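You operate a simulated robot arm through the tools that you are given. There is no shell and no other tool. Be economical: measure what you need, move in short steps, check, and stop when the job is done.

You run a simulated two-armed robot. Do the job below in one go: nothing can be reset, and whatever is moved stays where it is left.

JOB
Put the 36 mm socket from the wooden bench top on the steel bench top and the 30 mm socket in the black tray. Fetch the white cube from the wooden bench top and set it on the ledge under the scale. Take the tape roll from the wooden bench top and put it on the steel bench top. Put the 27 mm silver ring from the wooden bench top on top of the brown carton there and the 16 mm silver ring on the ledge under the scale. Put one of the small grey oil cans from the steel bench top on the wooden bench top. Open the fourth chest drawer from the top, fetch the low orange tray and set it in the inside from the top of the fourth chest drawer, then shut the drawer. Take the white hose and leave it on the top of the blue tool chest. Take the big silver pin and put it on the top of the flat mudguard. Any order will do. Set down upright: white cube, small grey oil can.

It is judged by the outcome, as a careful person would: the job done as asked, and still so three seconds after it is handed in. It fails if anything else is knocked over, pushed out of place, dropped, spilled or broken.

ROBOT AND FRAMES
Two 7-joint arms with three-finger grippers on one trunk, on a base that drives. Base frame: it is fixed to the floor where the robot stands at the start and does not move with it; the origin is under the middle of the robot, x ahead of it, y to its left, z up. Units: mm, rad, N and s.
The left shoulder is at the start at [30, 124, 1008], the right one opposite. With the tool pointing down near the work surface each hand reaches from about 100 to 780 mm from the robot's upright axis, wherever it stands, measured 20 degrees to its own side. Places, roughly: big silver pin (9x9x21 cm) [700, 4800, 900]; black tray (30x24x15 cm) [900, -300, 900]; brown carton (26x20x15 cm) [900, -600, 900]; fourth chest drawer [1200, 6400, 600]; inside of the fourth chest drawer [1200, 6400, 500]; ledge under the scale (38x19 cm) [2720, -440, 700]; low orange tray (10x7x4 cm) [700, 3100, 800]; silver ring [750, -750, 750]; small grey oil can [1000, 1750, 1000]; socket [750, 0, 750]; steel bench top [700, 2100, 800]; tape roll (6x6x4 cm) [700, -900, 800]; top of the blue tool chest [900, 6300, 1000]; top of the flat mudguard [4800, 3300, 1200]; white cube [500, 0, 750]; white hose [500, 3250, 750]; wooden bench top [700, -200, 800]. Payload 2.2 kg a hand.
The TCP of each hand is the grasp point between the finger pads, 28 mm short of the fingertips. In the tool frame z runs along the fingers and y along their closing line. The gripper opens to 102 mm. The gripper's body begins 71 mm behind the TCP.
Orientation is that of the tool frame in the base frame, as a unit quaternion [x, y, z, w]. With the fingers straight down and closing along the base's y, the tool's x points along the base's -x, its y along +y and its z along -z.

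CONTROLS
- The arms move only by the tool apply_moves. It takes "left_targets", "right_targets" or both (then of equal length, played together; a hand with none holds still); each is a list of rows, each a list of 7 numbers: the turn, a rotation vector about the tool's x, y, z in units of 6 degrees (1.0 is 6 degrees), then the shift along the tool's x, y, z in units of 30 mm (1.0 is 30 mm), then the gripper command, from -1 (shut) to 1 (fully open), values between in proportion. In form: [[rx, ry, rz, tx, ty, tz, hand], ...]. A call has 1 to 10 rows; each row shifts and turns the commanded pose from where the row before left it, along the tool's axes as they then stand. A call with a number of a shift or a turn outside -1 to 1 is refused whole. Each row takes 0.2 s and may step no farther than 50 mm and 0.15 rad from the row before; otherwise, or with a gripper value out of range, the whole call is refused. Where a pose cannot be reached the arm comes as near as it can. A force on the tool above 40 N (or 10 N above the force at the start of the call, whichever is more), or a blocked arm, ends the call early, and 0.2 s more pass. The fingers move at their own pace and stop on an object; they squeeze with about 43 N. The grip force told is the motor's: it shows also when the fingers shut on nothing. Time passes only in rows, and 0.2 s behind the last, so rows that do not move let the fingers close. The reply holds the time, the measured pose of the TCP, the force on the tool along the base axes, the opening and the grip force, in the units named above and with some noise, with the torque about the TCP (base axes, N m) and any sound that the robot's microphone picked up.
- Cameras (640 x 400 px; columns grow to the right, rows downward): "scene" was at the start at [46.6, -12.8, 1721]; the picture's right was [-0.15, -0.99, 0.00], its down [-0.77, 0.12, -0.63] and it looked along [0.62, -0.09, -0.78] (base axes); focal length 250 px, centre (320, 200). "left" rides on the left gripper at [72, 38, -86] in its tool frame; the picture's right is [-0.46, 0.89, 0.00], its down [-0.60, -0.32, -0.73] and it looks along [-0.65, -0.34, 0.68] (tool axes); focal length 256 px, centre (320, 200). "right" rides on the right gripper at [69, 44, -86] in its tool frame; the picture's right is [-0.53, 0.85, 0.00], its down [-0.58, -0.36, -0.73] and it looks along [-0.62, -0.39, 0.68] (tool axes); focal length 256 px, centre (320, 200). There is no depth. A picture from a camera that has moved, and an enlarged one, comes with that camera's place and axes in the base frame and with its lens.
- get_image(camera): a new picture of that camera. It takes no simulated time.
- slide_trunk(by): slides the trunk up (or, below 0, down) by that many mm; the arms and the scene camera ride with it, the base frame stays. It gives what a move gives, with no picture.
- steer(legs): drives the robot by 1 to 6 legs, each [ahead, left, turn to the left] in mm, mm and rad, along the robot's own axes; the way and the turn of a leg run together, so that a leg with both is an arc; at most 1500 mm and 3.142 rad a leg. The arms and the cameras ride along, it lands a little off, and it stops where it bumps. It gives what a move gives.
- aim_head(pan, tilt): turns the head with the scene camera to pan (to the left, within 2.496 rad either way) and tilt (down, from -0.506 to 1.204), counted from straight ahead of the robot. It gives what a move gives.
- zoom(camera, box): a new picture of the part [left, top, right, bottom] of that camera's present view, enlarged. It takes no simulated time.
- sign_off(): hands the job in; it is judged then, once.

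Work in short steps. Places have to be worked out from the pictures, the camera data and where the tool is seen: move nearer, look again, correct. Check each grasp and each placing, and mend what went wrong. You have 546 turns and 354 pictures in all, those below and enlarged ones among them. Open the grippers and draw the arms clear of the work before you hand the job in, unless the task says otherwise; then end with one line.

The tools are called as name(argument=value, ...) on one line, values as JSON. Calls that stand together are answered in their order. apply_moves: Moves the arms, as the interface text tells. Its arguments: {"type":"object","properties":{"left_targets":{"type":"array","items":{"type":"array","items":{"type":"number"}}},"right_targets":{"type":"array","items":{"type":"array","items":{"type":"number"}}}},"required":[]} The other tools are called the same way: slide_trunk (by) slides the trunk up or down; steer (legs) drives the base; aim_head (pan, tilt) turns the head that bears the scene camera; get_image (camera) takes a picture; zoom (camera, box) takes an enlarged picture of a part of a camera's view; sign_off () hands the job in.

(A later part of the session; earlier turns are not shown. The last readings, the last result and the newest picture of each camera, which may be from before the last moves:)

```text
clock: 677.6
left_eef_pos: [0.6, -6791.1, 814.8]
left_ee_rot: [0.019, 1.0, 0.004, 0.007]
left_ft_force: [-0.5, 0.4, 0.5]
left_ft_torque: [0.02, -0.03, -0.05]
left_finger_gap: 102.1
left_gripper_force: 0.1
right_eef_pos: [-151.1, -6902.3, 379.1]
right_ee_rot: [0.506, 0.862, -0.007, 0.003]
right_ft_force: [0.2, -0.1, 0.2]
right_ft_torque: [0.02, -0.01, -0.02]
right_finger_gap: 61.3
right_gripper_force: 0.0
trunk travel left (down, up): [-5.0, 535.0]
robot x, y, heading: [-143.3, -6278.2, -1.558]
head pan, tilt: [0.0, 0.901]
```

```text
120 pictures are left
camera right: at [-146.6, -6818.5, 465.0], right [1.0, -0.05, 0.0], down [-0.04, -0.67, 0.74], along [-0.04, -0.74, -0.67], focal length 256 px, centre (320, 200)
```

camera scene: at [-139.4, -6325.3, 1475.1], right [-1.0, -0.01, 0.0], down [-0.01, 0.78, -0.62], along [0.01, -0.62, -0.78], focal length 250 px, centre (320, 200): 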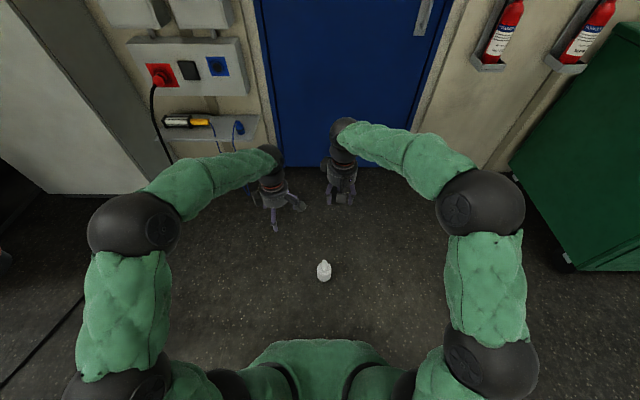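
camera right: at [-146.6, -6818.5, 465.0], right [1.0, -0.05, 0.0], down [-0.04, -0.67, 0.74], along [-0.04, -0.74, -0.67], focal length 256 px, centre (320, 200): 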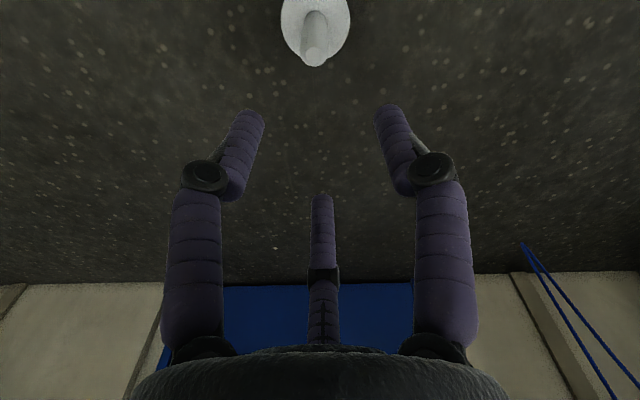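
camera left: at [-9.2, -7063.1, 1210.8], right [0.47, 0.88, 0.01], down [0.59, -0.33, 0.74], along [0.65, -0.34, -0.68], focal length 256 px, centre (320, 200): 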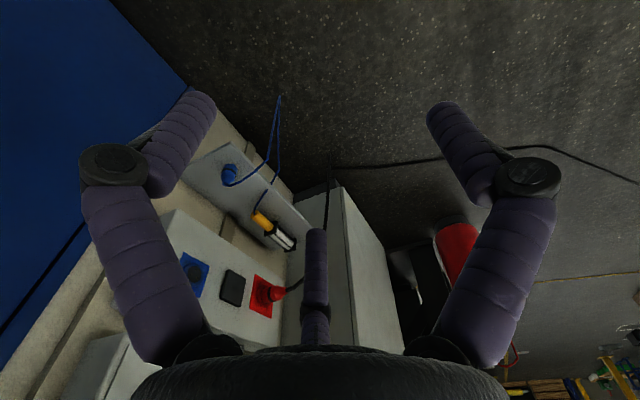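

apply_moves(right_targets=[[0, 0, 0, -0.31, -0.33, 0.8, 0.2], [0, 0, 0, 0, 0, 1, 0.2], [0, 0, 0, 0, 0, 1, 0.2], [0, 0, 0, 0, 0, 1, 0.2]])

get_image(camera="right")

```text
clock: 678.6
left_eef_pos: [-0.0, -6791.9, 817.3]
left_ee_rot: [0.019, 1.0, 0.003, 0.007]
left_ft_force: [-0.2, 0.0, -0.2]
left_ft_torque: [0.0, 0.01, 0.02]
left_finger_gap: 101.9
left_gripper_force: 0.1
right_eef_pos: [-158.8, -6902.7, 304.7]
right_ee_rot: [0.506, 0.862, -0.006, 0.003]
right_ft_force: [0.6, -0.1, 0.7]
right_ft_torque: [0.03, -0.03, 0.02]
right_finger_gap: 61.3
right_gripper_force: 0.1
right hand out of reach, approached as far as the arm can: row 3, 4
trunk travel left (down, up): [-5.0, 535.0]
robot x, y, heading: [-140.7, -6280.5, -1.558]
head pan, tilt: [0.0, 0.901]
```

```text
119 pictures are left
camera right: at [-153.4, -6817.0, 389.5], right [1.0, -0.05, 0.0], down [-0.04, -0.67, 0.74], along [-0.04, -0.74, -0.67], focal length 256 px, centre (320, 200)
```

right: 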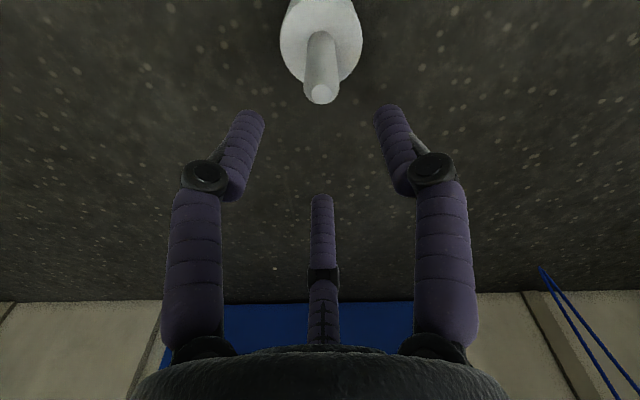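

Too far ahead to reach that low; I pull the hand back 200 mm and drive 200 mm closer.

apply_moves(right_targets=[[0, 0, 0, 0.83, 0.46, -0.3, 0.2], [0, 0, 0, 0.83, 0.46, -0.2, 0.2], [0, 0, 0, 0.83, 0.46, 0, 0.2], [0, 0, 0, 0.83, 0.46, 0, 0.2], [0, 0, 0, 0.83, 0.46, 0, 0.2], [0, 0, 0, 0.83, 0.46, 0, 0.2], [0, 0, 0, 0.83, 0.46, 0, 0.2]])

steer(legs=[[200, 0, 0]])

get_image(camera="right")

```text
clock: 680.2
left_eef_pos: [0.5, -6792.4, 815.9]
left_ee_rot: [0.02, 1.0, 0.003, 0.006]
left_ft_force: [-0.4, -0.1, -0.6]
left_ft_torque: [-0.03, -0.01, 0.01]
left_finger_gap: 102.1
left_gripper_force: 0.0
right_eef_pos: [-160.8, -6703.9, 315.3]
right_ee_rot: [0.506, 0.863, -0.006, 0.004]
right_ft_force: [0.8, 0.6, 0.5]
right_ft_torque: [0.01, -0.03, 0.03]
right_finger_gap: 61.3
right_gripper_force: 0.1
trunk travel left (down, up): [-5.0, 535.0]
robot x, y, heading: [-140.9, -6277.9, -1.557]
head pan, tilt: [0.0, 0.901]
```

```text
clock: 681.8
left_eef_pos: [5.7, -6989.3, 816.2]
left_ee_rot: [0.018, 1.0, 0.003, 0.006]
left_ft_force: [-0.1, -0.4, -0.3]
left_ft_torque: [-0.03, 0.02, 0.04]
left_finger_gap: 102.1
left_gripper_force: 0.0
right_eef_pos: [-156.1, -6901.3, 315.0]
right_ee_rot: [0.504, 0.864, -0.005, 0.003]
right_ft_force: [1.1, -0.5, -0.3]
right_ft_torque: [0.01, -0.02, 0.0]
right_finger_gap: 61.3
right_gripper_force: 0.1
trunk travel left (down, up): [-5.0, 535.0]
robot x, y, heading: [-135.3, -6473.8, -1.551]
head pan, tilt: [0.0, 0.901]
```

```text
118 pictures are left
camera right: at [-151.4, -6817.3, 400.8], right [1.0, -0.05, 0.0], down [-0.03, -0.67, 0.74], along [-0.04, -0.74, -0.67], focal length 256 px, centre (320, 200)
```

right: 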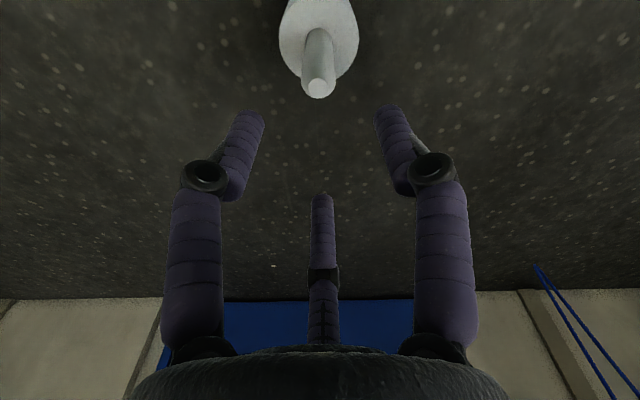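

apply_moves(right_targets=[[0, 0, 0, -0.45, -0.29, 0.6, 0.2], [0, 0, 0, 0, 0, 1, 0.2], [0, 0, 0, 0, 0, 1, 0.2], [0, 0, 0, 0, 0, 1, 0.2]])

get_image(camera="right")

```text
clock: 682.8
left_eef_pos: [5.3, -6989.2, 816.2]
left_ee_rot: [0.018, 1.0, 0.004, 0.006]
left_ft_force: [0.0, 0.2, 0.0]
left_ft_torque: [0.0, 0.01, -0.01]
left_finger_gap: 101.9
left_gripper_force: 0.1
right_eef_pos: [-158.7, -6917.5, 203.9]
right_ee_rot: [0.504, 0.864, -0.005, 0.003]
right_ft_force: [-0.1, 0.0, -1.1]
right_ft_torque: [0.05, 0.01, 0.01]
right_finger_gap: 61.2
right_gripper_force: 0.1
trunk travel left (down, up): [-5.0, 535.0]
robot x, y, heading: [-140.5, -6476.5, -1.55]
head pan, tilt: [0.0, 0.901]
```

```text
117 pictures are left
camera right: at [-154.2, -6834.2, 289.2], right [1.0, -0.05, 0.0], down [-0.03, -0.67, 0.74], along [-0.04, -0.74, -0.67], focal length 256 px, centre (320, 200)
```

right: 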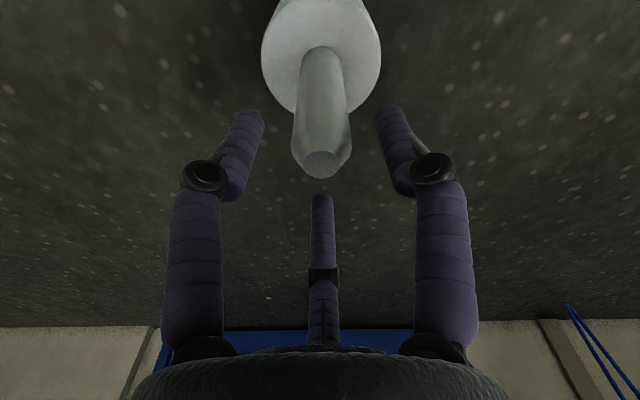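

Well aligned (rod top ≈ z 187). Lower 70 mm and grip.

apply_moves(right_targets=[[0, 0, 0, 0, 0, 0.9, 0.2], [0, 0, 0, 0, 0, 0.9, 0.2], [0, 0, 0, 0, 0, 0.5, 0.2], [0, 0, 0, 0, 0, 0, -1], [0, 0, 0, 0, 0, 0, -1], [0, 0, 0, 0, 0, 0, -1]])

get_image(camera="right")

```text
clock: 684.2
left_eef_pos: [5.0, -6989.8, 816.3]
left_ee_rot: [0.017, 1.0, 0.004, 0.006]
left_ft_force: [0.1, 0.0, -0.1]
left_ft_torque: [-0.01, 0.0, 0.02]
left_finger_gap: 102.0
left_gripper_force: 0.0
right_eef_pos: [-156.7, -6920.8, 146.4]
right_ee_rot: [0.504, 0.864, -0.005, 0.004]
right_ft_force: [-0.5, -1.3, -1.1]
right_ft_torque: [-0.15, 0.05, -0.12]
right_finger_gap: 32.9
right_gripper_force: 43.0
right hand out of reach, approached as far as the arm can: row 3
trunk travel left (down, up): [-5.0, 535.0]
robot x, y, heading: [-137.8, -6477.5, -1.552]
head pan, tilt: [0.0, 0.901]
```

```text
116 pictures are left
camera right: at [-152.9, -6836.5, 231.6], right [1.0, -0.05, 0.0], down [-0.03, -0.67, 0.74], along [-0.04, -0.74, -0.67], focal length 256 px, centre (320, 200)
```

right: 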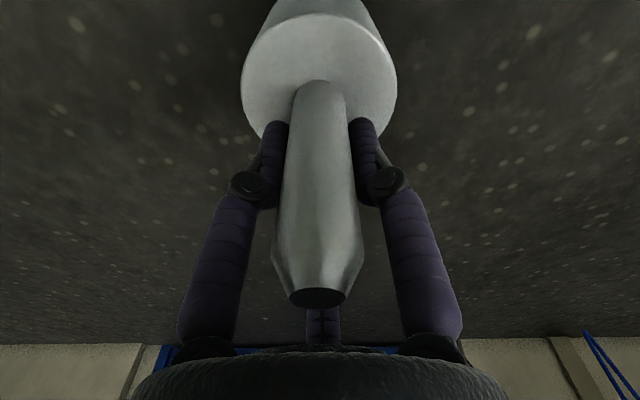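

Gripped at the limit of reach. I lift it and watch whether the rod slips in the fingers.

apply_moves(right_targets=[[0, 0, 0, 0, 0, -0.5, -1], [0, 0, 0, 0, 0, -0.8, -1], [0, 0, 0, 0, 0, -0.8, -1], [0, 0, 0, 0, 0, -0.8, -1], [0, 0, 0, 0, 0, -0.8, -1], [0, 0, 0, 0, 0, -0.8, -1]])

get_image(camera="right")

apply_moves(right_targets=[[0, 0, 0, 0, 0, 0, -1], [0, 0, 0, 0, 0, 0, -1], [0, 0, 0, 0, 0, 0, -1], [0, 0, 0, 0, 0, 0, -1], [0, 0, 0, 0, 0, 0, -1], [0, 0, 0, 0, 0, 0, -1], [0, 0, 0, 0, 0, 0, -1], [0, 0, 0, 0, 0, 0, -1], [0, 0, 0, 0, 0, 0, -1], [0, 0, 0, 0, 0, 0, -1]])

get_image(camera="right")

```text
clock: 685.6
left_eef_pos: [5.3, -6989.5, 816.3]
left_ee_rot: [0.017, 1.0, 0.003, 0.006]
left_ft_force: [0.7, -0.2, -0.2]
left_ft_torque: [0.03, -0.05, 0.0]
left_finger_gap: 102.2
left_gripper_force: 0.1
right_eef_pos: [-158.1, -6915.3, 281.6]
right_ee_rot: [0.503, 0.864, -0.006, 0.003]
right_ft_force: [-0.5, 1.1, -10.9]
right_ft_torque: [-0.13, -0.04, 0.0]
right_finger_gap: 32.7
right_gripper_force: 42.6
trunk travel left (down, up): [-5.0, 535.0]
robot x, y, heading: [-134.5, -6475.0, -1.551]
head pan, tilt: [0.0, 0.901]
```

```text
115 pictures are left
camera right: at [-152.7, -6832.0, 367.6], right [1.0, -0.05, 0.0], down [-0.03, -0.67, 0.74], along [-0.04, -0.74, -0.67], focal length 256 px, centre (320, 200)
```

right: 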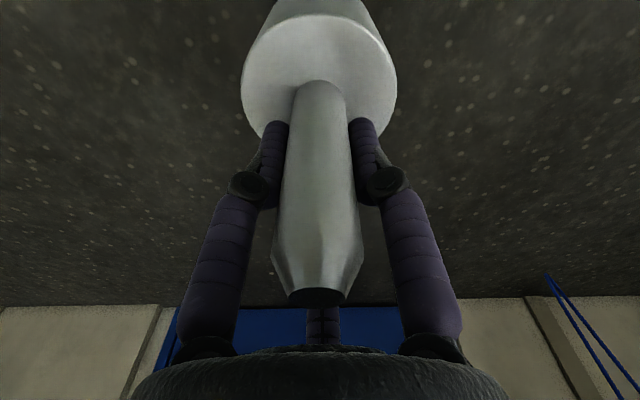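

```text
clock: 687.8
left_eef_pos: [5.0, -6988.5, 816.1]
left_ee_rot: [0.017, 1.0, 0.004, 0.005]
left_ft_force: [-0.2, -0.3, -0.1]
left_ft_torque: [0.02, -0.01, 0.02]
left_finger_gap: 102.2
left_gripper_force: 0.1
right_eef_pos: [-157.4, -6915.4, 282.2]
right_ee_rot: [0.504, 0.864, -0.005, 0.002]
right_ft_force: [0.0, 0.5, -10.8]
right_ft_torque: [-0.16, 0.02, -0.04]
right_finger_gap: 32.7
right_gripper_force: 43.1
trunk travel left (down, up): [-5.0, 535.0]
robot x, y, heading: [-140.2, -6475.2, -1.556]
head pan, tilt: [0.0, 0.901]
```

```text
114 pictures are left
camera right: at [-152.8, -6832.1, 367.2], right [1.0, -0.05, 0.0], down [-0.03, -0.67, 0.74], along [-0.04, -0.74, -0.67], focal length 256 px, centre (320, 200)
```

right: 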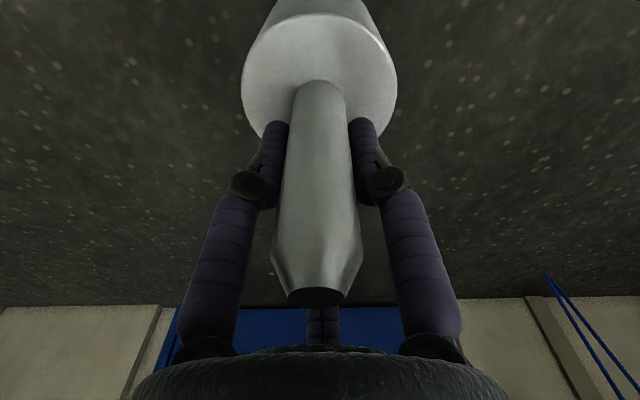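

No slip while static. I'll carry it low and check after every leg. Back up first.

steer(legs=[[-800, 0, 0]])

get_image(camera="right")

```text
clock: 692.1
left_eef_pos: [-8.1, -6177.5, 816.8]
left_ee_rot: [0.015, 1.0, 0.004, 0.006]
left_ft_force: [0.5, 0.1, -1.1]
left_ft_torque: [-0.02, 0.04, -0.01]
left_finger_gap: 102.2
left_gripper_force: 0.0
right_eef_pos: [-170.8, -6105.6, 282.1]
right_ee_rot: [0.503, 0.864, -0.005, 0.003]
right_ft_force: [-0.6, -0.8, -10.4]
right_ft_torque: [-0.14, 0.02, 0.04]
right_finger_gap: 32.9
right_gripper_force: 43.1
trunk travel left (down, up): [-5.0, 535.0]
robot x, y, heading: [-157.5, -5663.0, -1.55]
head pan, tilt: [0.0, 0.901]
```

```text
113 pictures are left
camera right: at [-167.0, -6021.0, 367.3], right [1.0, -0.05, 0.0], down [-0.03, -0.67, 0.74], along [-0.03, -0.74, -0.67], focal length 256 px, centre (320, 200)
```

right: 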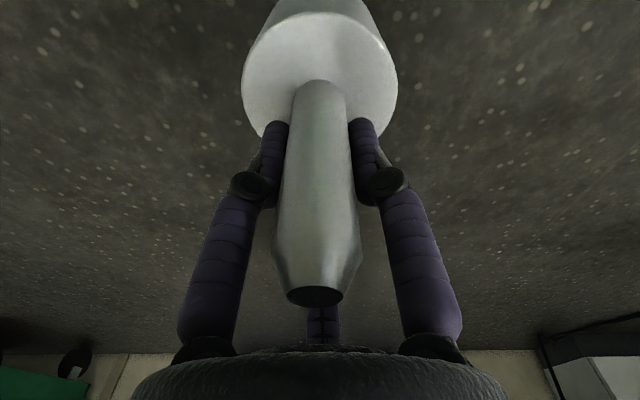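

No slip. Continue back, then turn in small parts.

steer(legs=[[-800, 0, 0], [-800, 0, 0]])

steer(legs=[[0, 0, 0.5]])

get_image(camera="right")

```text
clock: 700.3
left_eef_pos: [-31.2, -4577.9, 816.9]
left_ee_rot: [0.011, 1.0, 0.003, 0.006]
left_ft_force: [-0.1, -0.1, -0.4]
left_ft_torque: [0.0, 0.01, 0.02]
left_finger_gap: 101.7
left_gripper_force: 0.0
right_eef_pos: [-196.3, -4506.6, 281.8]
right_ee_rot: [0.498, 0.867, -0.005, 0.003]
right_ft_force: [0.6, -1.2, -11.4]
right_ft_torque: [-0.16, -0.02, -0.05]
right_finger_gap: 32.3
right_gripper_force: 42.4
trunk travel left (down, up): [-5.0, 535.0]
robot x, y, heading: [-181.8, -4067.0, -1.545]
head pan, tilt: [0.0, 0.901]
```

```text
clock: 702.1
left_eef_pos: [195.8, -4441.8, 817.2]
left_ee_rot: [-0.239, 0.971, 0.004, 0.005]
left_ft_force: [0.0, -0.8, -0.3]
left_ft_torque: [0.02, 0.01, 0.0]
left_finger_gap: 102.2
left_gripper_force: 0.0
right_eef_pos: [19.2, -4459.7, 281.4]
right_ee_rot: [0.266, 0.964, -0.005, 0.004]
right_ft_force: [0.1, -0.2, -11.3]
right_ft_torque: [-0.15, -0.11, 0.01]
right_finger_gap: 32.3
right_gripper_force: 43.2
trunk travel left (down, up): [-5.0, 535.0]
robot x, y, heading: [-184.9, -4066.0, -1.038]
head pan, tilt: [0.0, 0.901]
```

```text
112 pictures are left
camera right: at [-17.9, -4383.3, 367.2], right [0.89, 0.45, 0.0], down [0.3, -0.6, 0.74], along [0.33, -0.66, -0.67], focal length 256 px, centre (320, 200)
```

right: 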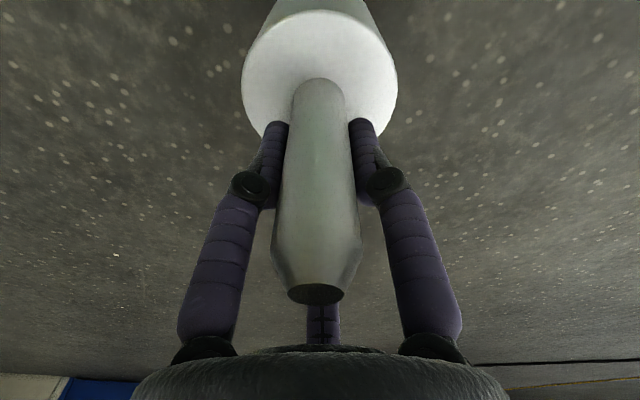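

Only a mm of creep. Finish the turn and drive ahead to the beam's end.

steer(legs=[[0, 0, 0.52], [0, 0, 0.52], [950, 0, 0], [950, 0, 0]])

get_image(camera="right")

```text
clock: 714.5
left_eef_pos: [2219.1, -3937.5, 816.8]
left_ee_rot: [-0.684, 0.729, 0.006, 0.003]
left_ft_force: [0.7, 0.0, -0.3]
left_ft_torque: [0.03, -0.03, 0.02]
left_finger_gap: 102.0
left_gripper_force: 0.0
right_eef_pos: [2140.9, -4098.0, 282.1]
right_ee_rot: [-0.241, 0.971, -0.003, 0.005]
right_ft_force: [-0.1, -0.5, -10.4]
right_ft_torque: [-0.01, -0.19, 0.02]
right_finger_gap: 32.2
right_gripper_force: 43.1
trunk travel left (down, up): [-5.0, 535.0]
robot x, y, heading: [1701.3, -4070.8, -0.016]
head pan, tilt: [0.0, 0.901]
```

```text
111 pictures are left
camera right: at [2057.7, -4090.6, 367.1], right [0.08, 1.0, 0.0], down [0.67, -0.05, 0.74], along [0.74, -0.06, -0.67], focal length 256 px, centre (320, 200)
```

right: 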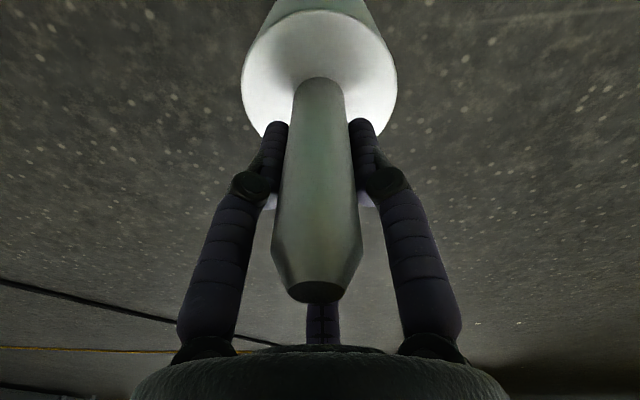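

steer(legs=[[950, 0, 0.016], [950, 0, 0], [0, 0, 0.52], [0, 0, 0.52], [0, 0, 0.53]])

get_image(camera="right")

```text
clock: 728.6
left_eef_pos: [3538.7, -3592.8, 815.6]
left_ee_rot: [0.998, -0.055, -0.006, 0.003]
left_ft_force: [-0.6, -0.2, -0.5]
left_ft_torque: [0.01, 0.0, 0.0]
left_finger_gap: 102.1
left_gripper_force: 0.0
right_eef_pos: [3695.2, -3678.5, 281.2]
right_ee_rot: [0.844, -0.536, -0.002, -0.005]
right_ft_force: [0.6, -0.4, -10.2]
right_ft_torque: [0.11, -0.01, -0.01]
right_finger_gap: 32.1
right_gripper_force: 43.2
trunk travel left (down, up): [-5.0, 535.0]
robot x, y, heading: [3644.2, -4118.0, 1.51]
head pan, tilt: [0.0, 0.901]
```

```text
110 pictures are left
camera right: at [3685.9, -3759.2, 367.1], right [-0.99, 0.12, 0.0], down [0.08, 0.67, 0.74], along [0.09, 0.73, -0.67], focal length 256 px, centre (320, 200)
```

right: 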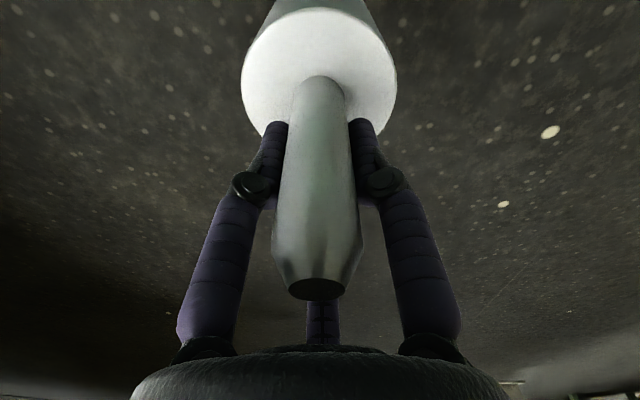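

steer(legs=[[0, 0, 0.06], [1400, 0, 0], [1400, 0, 0]])

get_image(camera="right")

```text
clock: 742.6
left_eef_pos: [3518.3, -794.7, 817.3]
left_ee_rot: [1.0, -0.031, -0.006, 0.003]
left_ft_force: [0.0, 0.6, -0.2]
left_ft_torque: [0.01, 0.06, -0.02]
left_finger_gap: 102.1
left_gripper_force: 0.0
right_eef_pos: [3679.7, -872.0, 281.8]
right_ee_rot: [0.857, -0.516, -0.002, -0.004]
right_ft_force: [0.5, -0.2, -9.7]
right_ft_torque: [0.18, -0.02, -0.01]
right_finger_gap: 32.0
right_gripper_force: 43.0
trunk travel left (down, up): [-5.0, 535.0]
robot x, y, heading: [3645.1, -1313.7, 1.559]
head pan, tilt: [0.0, 0.901]
```

```text
109 pictures are left
camera right: at [3673.1, -952.5, 367.0], right [-1.0, 0.08, 0.0], down [0.05, 0.67, 0.74], along [0.06, 0.74, -0.67], focal length 256 px, centre (320, 200)
```

right: 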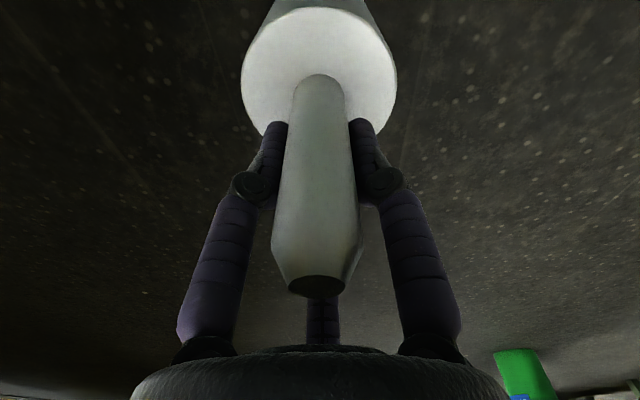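

steer(legs=[[1400, 0, 0], [1400, 0, 0], [1300, 0, 0]])

aim_head(pan=-0.9, tilt=0.3)

get_image(camera="scene")

get_image(camera="right")

```text
clock: 762.4
left_eef_pos: [3762.8, 3323.2, 814.7]
left_ee_rot: [0.999, -0.044, -0.006, 0.004]
left_ft_force: [-0.6, 1.2, -1.1]
left_ft_torque: [-0.03, -0.01, 0.01]
left_finger_gap: 101.9
left_gripper_force: 0.1
right_eef_pos: [3918.5, 3239.1, 281.4]
right_ee_rot: [0.849, -0.528, -0.003, -0.006]
right_ft_force: [0.1, -0.4, -10.2]
right_ft_torque: [0.15, -0.01, 0.03]
right_finger_gap: 31.5
right_gripper_force: 43.5
trunk travel left (down, up): [-5.0, 535.0]
robot x, y, heading: [3881.3, 2803.7, 1.535]
head pan, tilt: [0.0, 0.901]
```

```text
clock: 763.6
left_eef_pos: [3761.5, 3323.7, 816.0]
left_ee_rot: [0.999, -0.044, -0.006, 0.003]
left_ft_force: [-0.5, -0.1, -0.7]
left_ft_torque: [-0.01, -0.01, 0.01]
left_finger_gap: 102.2
left_gripper_force: 0.0
right_eef_pos: [3920.3, 3240.0, 281.1]
right_ee_rot: [0.849, -0.528, -0.001, -0.005]
right_ft_force: [-0.8, 0.0, -10.9]
right_ft_torque: [0.15, -0.01, 0.0]
right_finger_gap: 31.4
right_gripper_force: 43.7
trunk travel left (down, up): [-5.0, 535.0]
robot x, y, heading: [3878.9, 2802.5, 1.533]
head pan, tilt: [-0.901, 0.3]
```

```text
108 pictures are left
camera scene: at [3951.7, 2827.2, 1527.3], right [0.59, -0.81, 0.0], down [-0.24, -0.18, -0.95], along [0.77, 0.57, -0.3], focal length 250 px, centre (320, 200)
```

scene: 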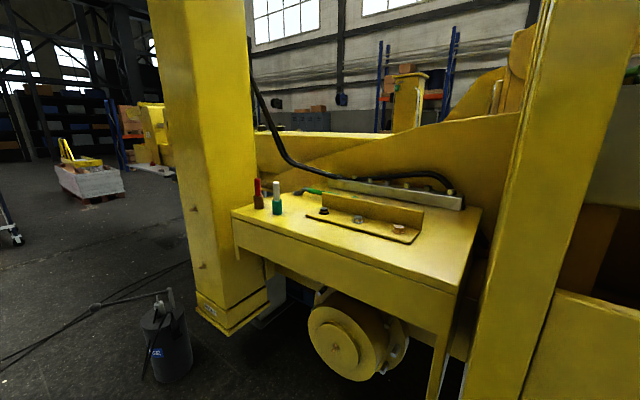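

```text
107 pictures are left
camera right: at [3911.5, 3159.6, 366.9], right [-0.99, 0.1, 0.0], down [0.07, 0.67, 0.74], along [0.08, 0.73, -0.67], focal length 256 px, centre (320, 200)
```

right: 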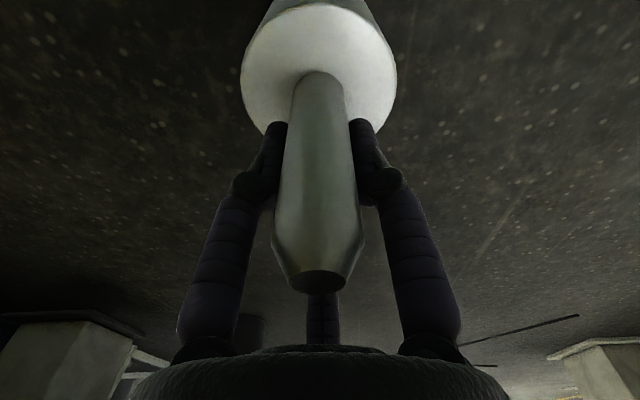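

The mudguard top spans about x 4500–5000, y 2860–3620 with a bracket and two bottles on it. I raise the trunk, turn to face it, and look from above.

slide_trunk(by=530)

steer(legs=[[0, 0, -0.51], [0, 0, -0.51], [0, 0, -0.51]])

steer(legs=[[0, 330, 0]])

aim_head(pan=0.0, tilt=0.8)

get_image(camera="scene")

get_image(camera="right")

```text
refused: 530 is not a number from -400 to 400
```

```text
clock: 768.3
left_eef_pos: [4388.6, 2948.5, 815.6]
left_ee_rot: [-0.697, 0.717, 0.008, 0.003]
left_ft_force: [0.9, 0.3, 0.7]
left_ft_torque: [0.0, 0.0, 0.03]
left_finger_gap: 101.7
left_gripper_force: 0.2
right_eef_pos: [4316.5, 2785.5, 281.8]
right_ee_rot: [-0.258, 0.966, -0.003, 0.005]
right_ft_force: [0.7, -0.3, -10.8]
right_ft_torque: [-0.02, -0.2, 0.0]
right_finger_gap: 31.3
right_gripper_force: 43.0
trunk travel left (down, up): [-5.0, 535.0]
robot x, y, heading: [3873.8, 2799.1, 0.03]
head pan, tilt: [-0.901, 0.3]
```

```text
clock: 770.5
left_eef_pos: [4380.0, 3277.3, 815.4]
left_ee_rot: [-0.699, 0.715, 0.007, 0.001]
left_ft_force: [-0.6, 0.1, 0.3]
left_ft_torque: [-0.02, 0.01, 0.0]
left_finger_gap: 102.1
left_gripper_force: 0.1
right_eef_pos: [4307.9, 3113.2, 281.1]
right_ee_rot: [-0.26, 0.966, -0.002, 0.005]
right_ft_force: [-0.1, -0.6, -10.2]
right_ft_torque: [0.01, -0.2, 0.0]
right_finger_gap: 31.6
right_gripper_force: 43.1
trunk travel left (down, up): [-5.0, 535.0]
robot x, y, heading: [3866.4, 3128.1, 0.027]
head pan, tilt: [-0.901, 0.3]
```

```text
clock: 771.7
left_eef_pos: [4380.6, 3277.4, 815.8]
left_ee_rot: [-0.699, 0.715, 0.008, 0.002]
left_ft_force: [-0.7, 0.1, -0.3]
left_ft_torque: [0.02, 0.01, 0.02]
left_finger_gap: 102.0
left_gripper_force: 0.1
right_eef_pos: [4308.4, 3112.9, 280.8]
right_ee_rot: [-0.259, 0.966, -0.003, 0.005]
right_ft_force: [0.4, -0.1, -10.9]
right_ft_torque: [0.04, -0.22, -0.02]
right_finger_gap: 31.5
right_gripper_force: 42.2
trunk travel left (down, up): [-5.0, 535.0]
robot x, y, heading: [3866.8, 3129.4, 0.027]
head pan, tilt: [0.0, 0.799]
```

```text
106 pictures are left
camera scene: at [3920.8, 3127.7, 1483.0], right [0.03, -1.0, 0.0], down [-0.72, -0.02, -0.7], along [0.7, 0.02, -0.72], focal length 250 px, centre (320, 200)
```

scene: 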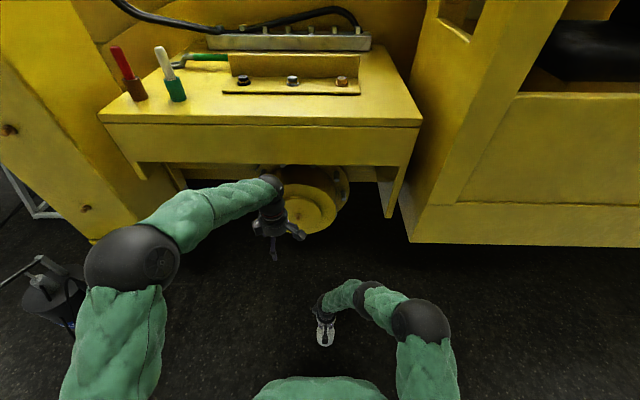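

```text
105 pictures are left
camera right: at [4225.6, 3118.1, 366.9], right [0.04, 1.0, 0.0], down [0.67, -0.02, 0.74], along [0.74, -0.03, -0.67], focal length 256 px, centre (320, 200)
```

right: 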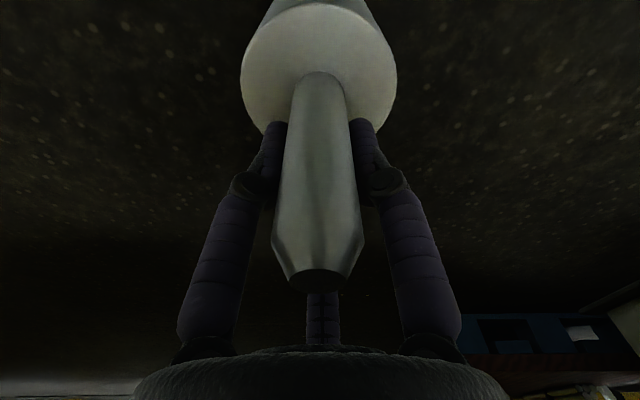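

Clear view: free corner of the mudguard around [4520,3000]. I retract both hands a little, then raise the trunk in two steps.

apply_moves(left_targets=[[0, 0, 0, 0, 0.9, 0, 1], [0, 0, 0, 0, 0.9, 0, 1], [0, 0, 0, 0, 0.9, 0, 1], [0, 0, 0, 0, 0.9, 0, 1], [0, 0, 0, 0, 0.9, 0, 1], [0, 0, 0, 0, 0.9, 0, 1], [0, 0, 0, 0, 0.9, 0, 1], [0, 0, 0, 0, 0.9, 0, 1]], right_targets=[[0, 0, 0, 0, 0, -0.9, -1], [0, 0, 0, 0, 0, -0.9, -1], [0, 0, 0, 0, 0, -0.9, -1], [0, 0, 0, 0, 0, -0.9, -1], [0, 0, 0, 0, 0, -0.9, -1], [0, 0, 0, 0, 0, -0.9, -1], [0, 0, 0, 0, 0, -0.9, -1], [0, 0, 0, 0, 0, -0.9, -1]])

slide_trunk(by=400)

slide_trunk(by=125)

get_image(camera="scene")

get_image(camera="right")

```text
clock: 773.5
left_eef_pos: [4164.2, 3283.2, 818.8]
left_ee_rot: [-0.699, 0.715, 0.008, 0.003]
left_ft_force: [0.3, 0.6, 0.6]
left_ft_torque: [-0.01, -0.02, 0.01]
left_finger_gap: 101.9
left_gripper_force: 0.0
right_eef_pos: [4304.3, 3114.8, 497.6]
right_ee_rot: [-0.259, 0.966, -0.003, 0.004]
right_ft_force: [0.1, 0.3, -11.5]
right_ft_torque: [0.01, -0.17, -0.02]
right_finger_gap: 31.5
right_gripper_force: 42.4
trunk travel left (down, up): [-5.0, 535.0]
robot x, y, heading: [3869.7, 3127.3, 0.028]
head pan, tilt: [0.0, 0.799]
```

```text
clock: 777.3
left_eef_pos: [4165.6, 3282.6, 1218.9]
left_ee_rot: [-0.699, 0.715, 0.008, 0.002]
left_ft_force: [0.0, -0.2, -0.7]
left_ft_torque: [-0.01, 0.0, 0.01]
left_finger_gap: 101.8
left_gripper_force: 0.1
right_eef_pos: [4304.0, 3114.9, 897.5]
right_ee_rot: [-0.26, 0.966, -0.002, 0.004]
right_ft_force: [0.3, 0.6, -10.2]
right_ft_torque: [-0.02, -0.16, 0.03]
right_finger_gap: 31.6
right_gripper_force: 42.5
trunk travel left (down, up): [-405.0, 135.0]
robot x, y, heading: [3868.1, 3128.2, 0.033]
head pan, tilt: [0.0, 0.799]
```

```text
clock: 778.8
left_eef_pos: [4165.3, 3282.8, 1344.7]
left_ee_rot: [-0.699, 0.715, 0.008, 0.001]
left_ft_force: [-0.6, 0.0, -0.3]
left_ft_torque: [0.0, -0.01, 0.0]
left_finger_gap: 101.9
left_gripper_force: 0.0
right_eef_pos: [4303.6, 3114.4, 1022.8]
right_ee_rot: [-0.259, 0.966, -0.003, 0.005]
right_ft_force: [0.0, -0.1, -9.8]
right_ft_torque: [-0.02, -0.2, -0.03]
right_finger_gap: 31.3
right_gripper_force: 43.3
trunk travel left (down, up): [-530.0, 10.0]
robot x, y, heading: [3867.7, 3127.6, 0.032]
head pan, tilt: [0.0, 0.799]
```

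```text
104 pictures are left
camera scene: at [3921.2, 3127.8, 2007.8], right [0.03, -1.0, 0.0], down [-0.72, -0.02, -0.7], along [0.7, 0.02, -0.72], focal length 250 px, centre (320, 200)
```

scene: 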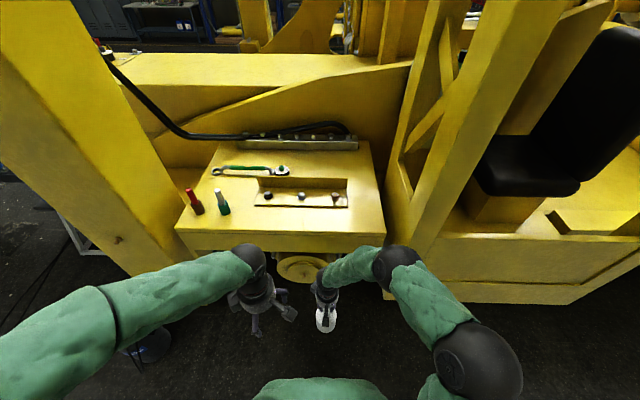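

```text
103 pictures are left
camera right: at [4222.3, 3119.6, 1108.1], right [0.04, 1.0, 0.0], down [0.67, -0.02, 0.74], along [0.74, -0.03, -0.68], focal length 256 px, centre (320, 200)
```

right: 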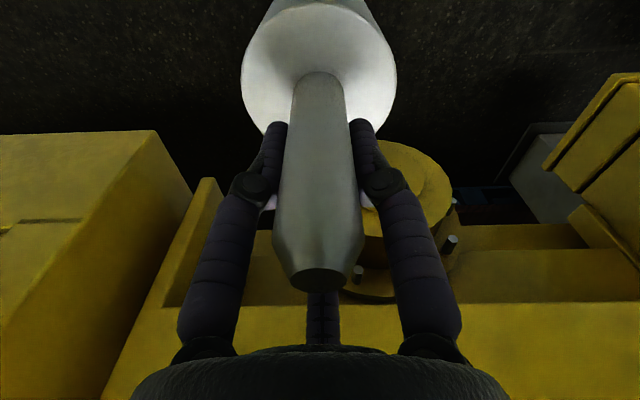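

Triangulating: mudguard top z≈1120, front edge x≈4590, bracket front at x≈4737. Target for the pin: [4665,2980]. Raise the pin above that level first, then drive 150 mm closer.

apply_moves(right_targets=[[0, 0, 0, 0, 0, -0.95, -1], [0, 0, 0, 0, 0, -0.95, -1], [0, 0, 0, 0, 0, -0.95, -1], [0, 0, 0, 0, 0, -0.95, -1], [0, 0, 0, 0, 0, -0.95, -1], [0, 0, 0, 0, 0, -0.95, -1], [0, 0, 0, 0, 0, -0.95, -1], [0, 0, 0, 0, 0, -0.95, -1], [0, 0, 0, 0, 0, -0.95, -1], [0, 0, 0, 0, 0, -0.95, -1]])

apply_moves(right_targets=[[0, 0, 0, 0, 0, -0.95, -1], [0, 0, 0, 0, 0, -0.95, -1]])

steer(legs=[[150, 0, -0.03]])

get_image(camera="right")

get_image(camera="scene")

```text
clock: 781.0
left_eef_pos: [4165.3, 3282.9, 1343.5]
left_ee_rot: [-0.699, 0.715, 0.008, 0.002]
left_ft_force: [-0.3, -0.1, -0.7]
left_ft_torque: [-0.04, -0.01, 0.0]
left_finger_gap: 102.0
left_gripper_force: 0.0
right_eef_pos: [4300.5, 3117.9, 1307.5]
right_ee_rot: [-0.26, 0.966, -0.002, 0.005]
right_ft_force: [-1.0, -0.2, -10.7]
right_ft_torque: [-0.02, -0.15, -0.04]
right_finger_gap: 31.1
right_gripper_force: 43.3
trunk travel left (down, up): [-530.0, 10.0]
robot x, y, heading: [3870.4, 3129.8, 0.028]
head pan, tilt: [0.0, 0.799]
```

```text
clock: 781.6
left_eef_pos: [4163.8, 3282.9, 1345.2]
left_ee_rot: [-0.699, 0.715, 0.008, 0.003]
left_ft_force: [-0.3, 0.2, -0.1]
left_ft_torque: [-0.01, -0.04, -0.01]
left_finger_gap: 102.2
left_gripper_force: 0.1
right_eef_pos: [4300.7, 3114.7, 1365.2]
right_ee_rot: [-0.261, 0.965, -0.002, 0.004]
right_ft_force: [-1.8, 1.0, -11.3]
right_ft_torque: [0.01, -0.19, -0.01]
right_finger_gap: 31.1
right_gripper_force: 42.9
trunk travel left (down, up): [-530.0, 10.0]
robot x, y, heading: [3865.7, 3127.6, 0.022]
head pan, tilt: [0.0, 0.799]
```

```text
clock: 783.0
left_eef_pos: [4315.3, 3276.7, 1344.4]
left_ee_rot: [-0.687, 0.727, 0.007, 0.002]
left_ft_force: [-1.1, -0.8, 0.1]
left_ft_torque: [0.02, -0.02, -0.01]
left_finger_gap: 101.9
left_gripper_force: 0.1
right_eef_pos: [4448.1, 3103.6, 1364.7]
right_ee_rot: [-0.244, 0.97, -0.003, 0.006]
right_ft_force: [-0.3, 0.7, -11.5]
right_ft_torque: [-0.03, -0.17, 0.0]
right_finger_gap: 31.4
right_gripper_force: 43.1
trunk travel left (down, up): [-530.0, 10.0]
robot x, y, heading: [4016.4, 3131.0, -0.003]
head pan, tilt: [0.0, 0.799]
```

```text
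102 pictures are left
camera right: at [4365.6, 3110.7, 1450.7], right [0.07, 1.0, 0.0], down [0.67, -0.05, 0.74], along [0.74, -0.05, -0.67], focal length 256 px, centre (320, 200)
```

right: 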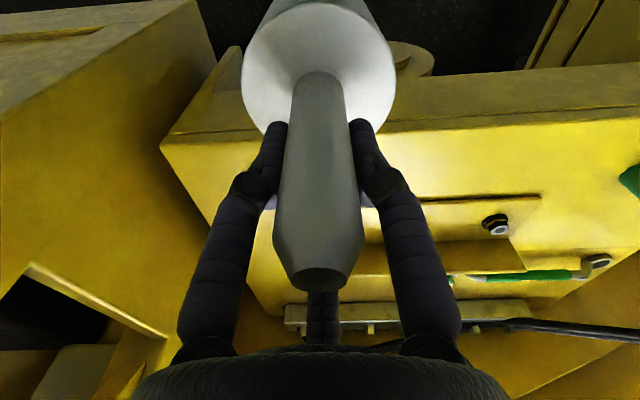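

```text
101 pictures are left
camera scene: at [4066.2, 3128.0, 2008.0], right [0.0, -1.0, 0.0], down [-0.72, 0.0, -0.7], along [0.7, 0.0, -0.72], focal length 250 px, centre (320, 200)
```

scene: 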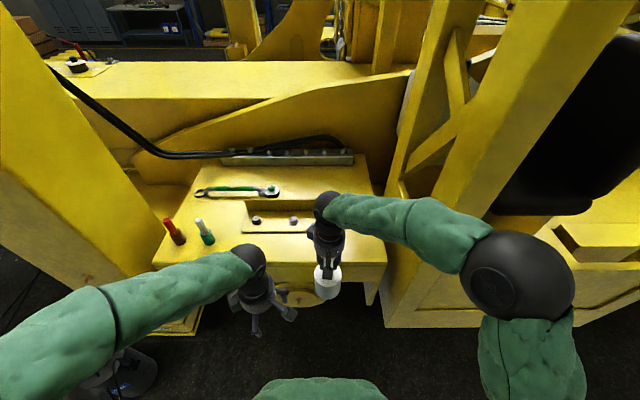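

Move the pin over [4665,2980].

apply_moves(right_targets=[[0, 0, 0, -0.55, -0.88, 0, -1], [0, 0, 0, -0.55, -0.88, 0, -1], [0, 0, 0, -0.55, -0.88, 0, -1], [0, 0, 0, -0.55, -0.88, 0, -1], [0, 0, 0, -0.55, -0.88, 0, -1], [0, 0, 0, -0.55, -0.88, 0, -1], [0, 0, 0, -0.55, -0.88, 0, -1], [0, 0, 0, -0.55, -0.88, 0, -1]])

get_image(camera="right")

get_image(camera="scene")

```text
clock: 784.8
left_eef_pos: [4320.4, 3274.8, 1343.3]
left_ee_rot: [-0.687, 0.727, 0.008, 0.002]
left_ft_force: [0.7, -1.0, -0.2]
left_ft_torque: [0.03, 0.02, -0.03]
left_finger_gap: 102.0
left_gripper_force: 0.0
right_eef_pos: [4669.1, 2978.1, 1365.5]
right_ee_rot: [-0.244, 0.97, -0.001, 0.003]
right_ft_force: [0.7, 0.8, -11.7]
right_ft_torque: [0.0, -0.19, -0.03]
right_finger_gap: 31.3
right_gripper_force: 42.4
trunk travel left (down, up): [-530.0, 10.0]
robot x, y, heading: [4014.0, 3127.1, -0.003]
head pan, tilt: [0.0, 0.799]
```

```text
100 pictures are left
camera right: at [4586.9, 2985.4, 1451.2], right [0.07, 1.0, 0.0], down [0.68, -0.05, 0.74], along [0.73, -0.05, -0.68], focal length 256 px, centre (320, 200)
```

right: 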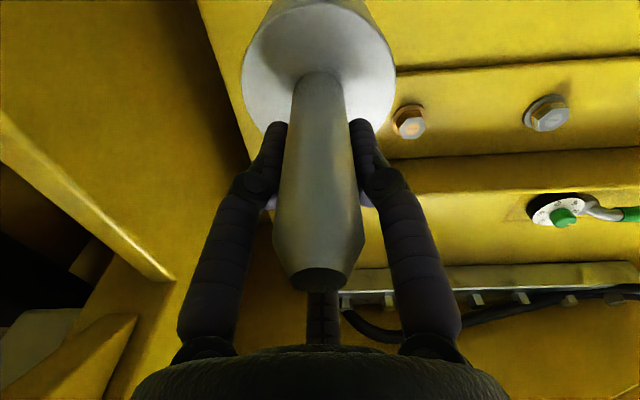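

```text
99 pictures are left
camera scene: at [4072.1, 3126.7, 2007.8], right [0.0, -1.0, 0.0], down [-0.72, 0.0, -0.7], along [0.7, 0.0, -0.72], focal length 250 px, centre (320, 200)
```

scene: 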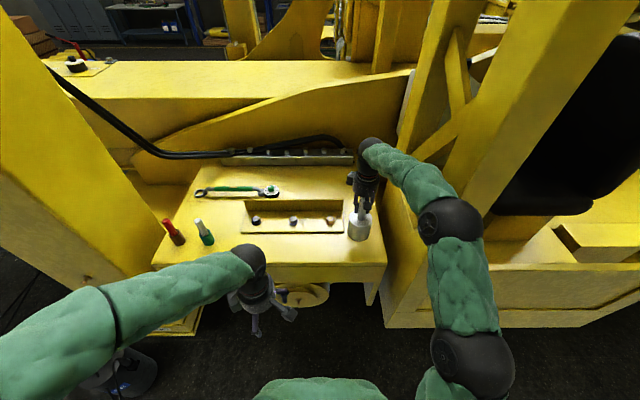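

I shift a bit to [4655,2958] for more clearance from the bracket, then lower.

apply_moves(right_targets=[[0, 0, 0, 0.76, -0.35, 0, -1], [0, 0, 0, 0, 0, 0.8, -1], [0, 0, 0, 0, 0, 0.8, -1]])

get_image(camera="right")

zoom(camera="scene", box=[230, 130, 430, 290])

```text
clock: 785.6
left_eef_pos: [4317.2, 3275.8, 1344.3]
left_ee_rot: [-0.687, 0.726, 0.008, 0.001]
left_ft_force: [-0.4, -0.2, 0.1]
left_ft_torque: [0.0, 0.0, 0.01]
left_finger_gap: 102.0
left_gripper_force: 0.0
right_eef_pos: [4648.4, 2959.8, 1318.1]
right_ee_rot: [-0.244, 0.97, -0.004, 0.004]
right_ft_force: [1.0, 1.1, -9.6]
right_ft_torque: [0.03, -0.2, 0.0]
right_finger_gap: 31.1
right_gripper_force: 42.8
trunk travel left (down, up): [-530.0, 10.0]
robot x, y, heading: [4013.9, 3127.0, -0.003]
head pan, tilt: [0.0, 0.799]
```

```text
98 pictures are left
camera right: at [4567.8, 2966.2, 1404.4], right [0.07, 1.0, 0.0], down [0.67, -0.05, 0.74], along [0.74, -0.05, -0.68], focal length 256 px, centre (320, 200)
```

right: 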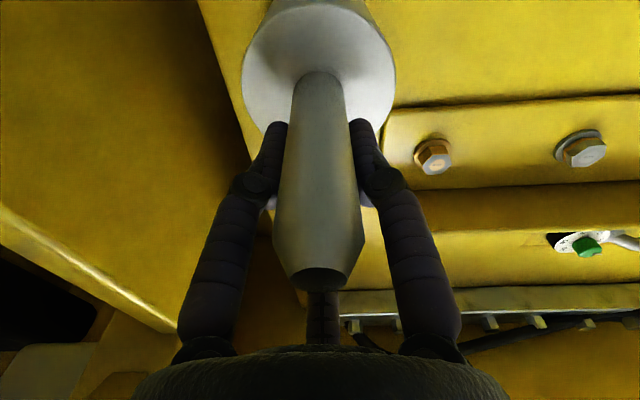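

```text
2.50 times, centred on (330, 210) of scene
camera zoom: at [4069.2, 3128.1, 2007.9], right [0.0, -1.0, 0.0], down [-0.72, 0.0, -0.7], along [0.7, 0.0, -0.72], focal length 624 px, centre (295, 175)
```

zoom: 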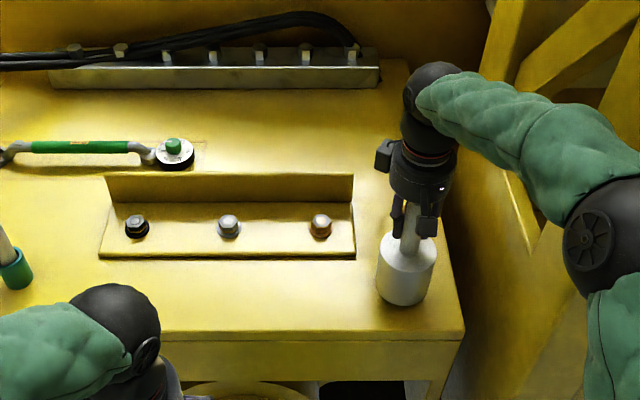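

The pin is to the right of the bracket with room all round. Lower in small steps.

apply_moves(right_targets=[[0, 0, 0, 0, 0, 0.4, -1], [0, 0, 0, 0, 0, 0.3, -1], [0, 0, 0, 0, 0, 0.2, -1]])

apply_moves(right_targets=[[0, 0, 0, 0, 0, 0.12, -1], [0, 0, 0, 0, 0, 0.12, -1]])

```text
clock: 786.4
left_eef_pos: [4315.3, 3276.9, 1345.4]
left_ee_rot: [-0.687, 0.726, 0.006, 0.003]
left_ft_force: [0.8, -0.5, 0.3]
left_ft_torque: [0.0, 0.04, 0.03]
left_finger_gap: 102.0
left_gripper_force: 0.1
right_eef_pos: [4652.5, 2958.4, 1298.5]
right_ee_rot: [-0.243, 0.97, -0.003, 0.012]
right_ft_force: [-6.7, -0.2, 29.2]
right_ft_torque: [0.03, 0.47, 0.08]
right_finger_gap: 31.4
right_gripper_force: 42.7
trunk travel left (down, up): [-530.0, 10.0]
robot x, y, heading: [4020.8, 3129.5, -0.006]
head pan, tilt: [0.0, 0.799]
```

```text
clock: 787.0
left_eef_pos: [4319.3, 3276.1, 1343.3]
left_ee_rot: [-0.687, 0.727, 0.007, 0.001]
left_ft_force: [-0.2, -0.5, 0.4]
left_ft_torque: [-0.02, 0.0, -0.04]
left_finger_gap: 102.0
left_gripper_force: 0.1
right_eef_pos: [4650.9, 2961.5, 1280.6]
right_ee_rot: [-0.246, 0.969, -0.001, 0.0]
right_ft_force: [3.0, -0.2, 3.6]
right_ft_torque: [0.01, 0.3, 0.0]
right_finger_gap: 2.0
right_gripper_force: 31.7
trunk travel left (down, up): [-530.0, 10.0]
robot x, y, heading: [4018.0, 3130.0, -0.008]
head pan, tilt: [0.0, 0.799]
```

The grip changed — look at once.

get_image(camera="right")

zoom(camera="scene", box=[230, 130, 430, 290])

```text
96 pictures are left
camera right: at [4569.9, 2968.4, 1366.8], right [0.07, 1.0, 0.0], down [0.68, -0.04, 0.73], along [0.73, -0.05, -0.68], focal length 256 px, centre (320, 200)
```

right: 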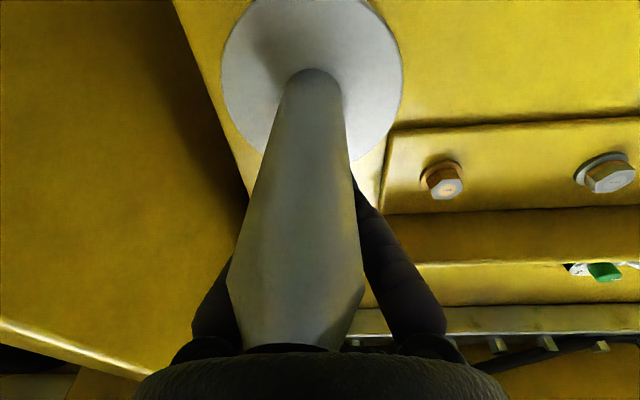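

```text
2.50 times, centred on (330, 210) of scene
camera zoom: at [4070.6, 3128.3, 2007.6], right [0.0, -1.0, 0.0], down [-0.72, 0.0, -0.7], along [0.7, 0.0, -0.72], focal length 624 px, centre (295, 175)
```

zoom: 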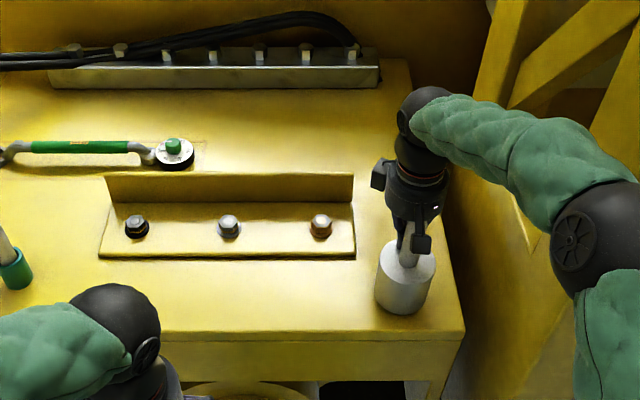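

The pin is standing on the mudguard; the fingers have slid off and closed beside the rod. I ease the hand 10 mm away (+x) and look before lifting.

apply_moves(right_targets=[[0, 0, 0, -0.15, -0.08, 0, -1], [0, 0, 0, -0.15, -0.08, 0, -1]])

get_image(camera="right")

```text
clock: 787.6
left_eef_pos: [4317.6, 3275.9, 1344.2]
left_ee_rot: [-0.688, 0.726, 0.007, 0.003]
left_ft_force: [0.5, 0.2, 0.2]
left_ft_torque: [-0.03, 0.0, 0.01]
left_finger_gap: 101.8
left_gripper_force: 0.0
right_eef_pos: [4660.9, 2960.1, 1284.8]
right_ee_rot: [-0.244, 0.97, -0.001, 0.003]
right_ft_force: [-0.6, -0.3, 0.1]
right_ft_torque: [0.01, 0.01, 0.03]
right_finger_gap: 1.9
right_gripper_force: 31.7
trunk travel left (down, up): [-530.0, 10.0]
robot x, y, heading: [4014.1, 3126.8, -0.002]
head pan, tilt: [0.0, 0.799]
```

```text
94 pictures are left
camera right: at [4578.7, 2968.2, 1370.4], right [0.07, 1.0, 0.0], down [0.68, -0.05, 0.74], along [0.73, -0.05, -0.68], focal length 256 px, centre (320, 200)
```

right: 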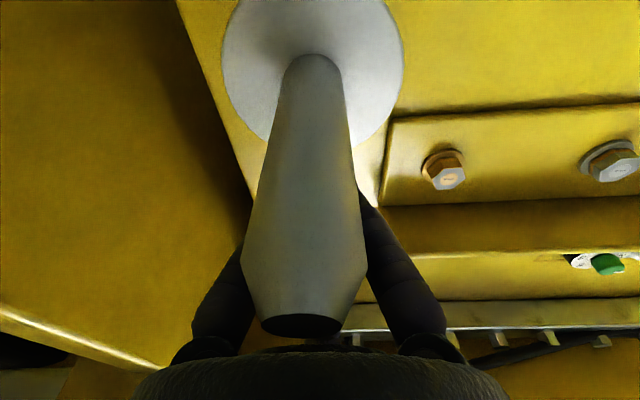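

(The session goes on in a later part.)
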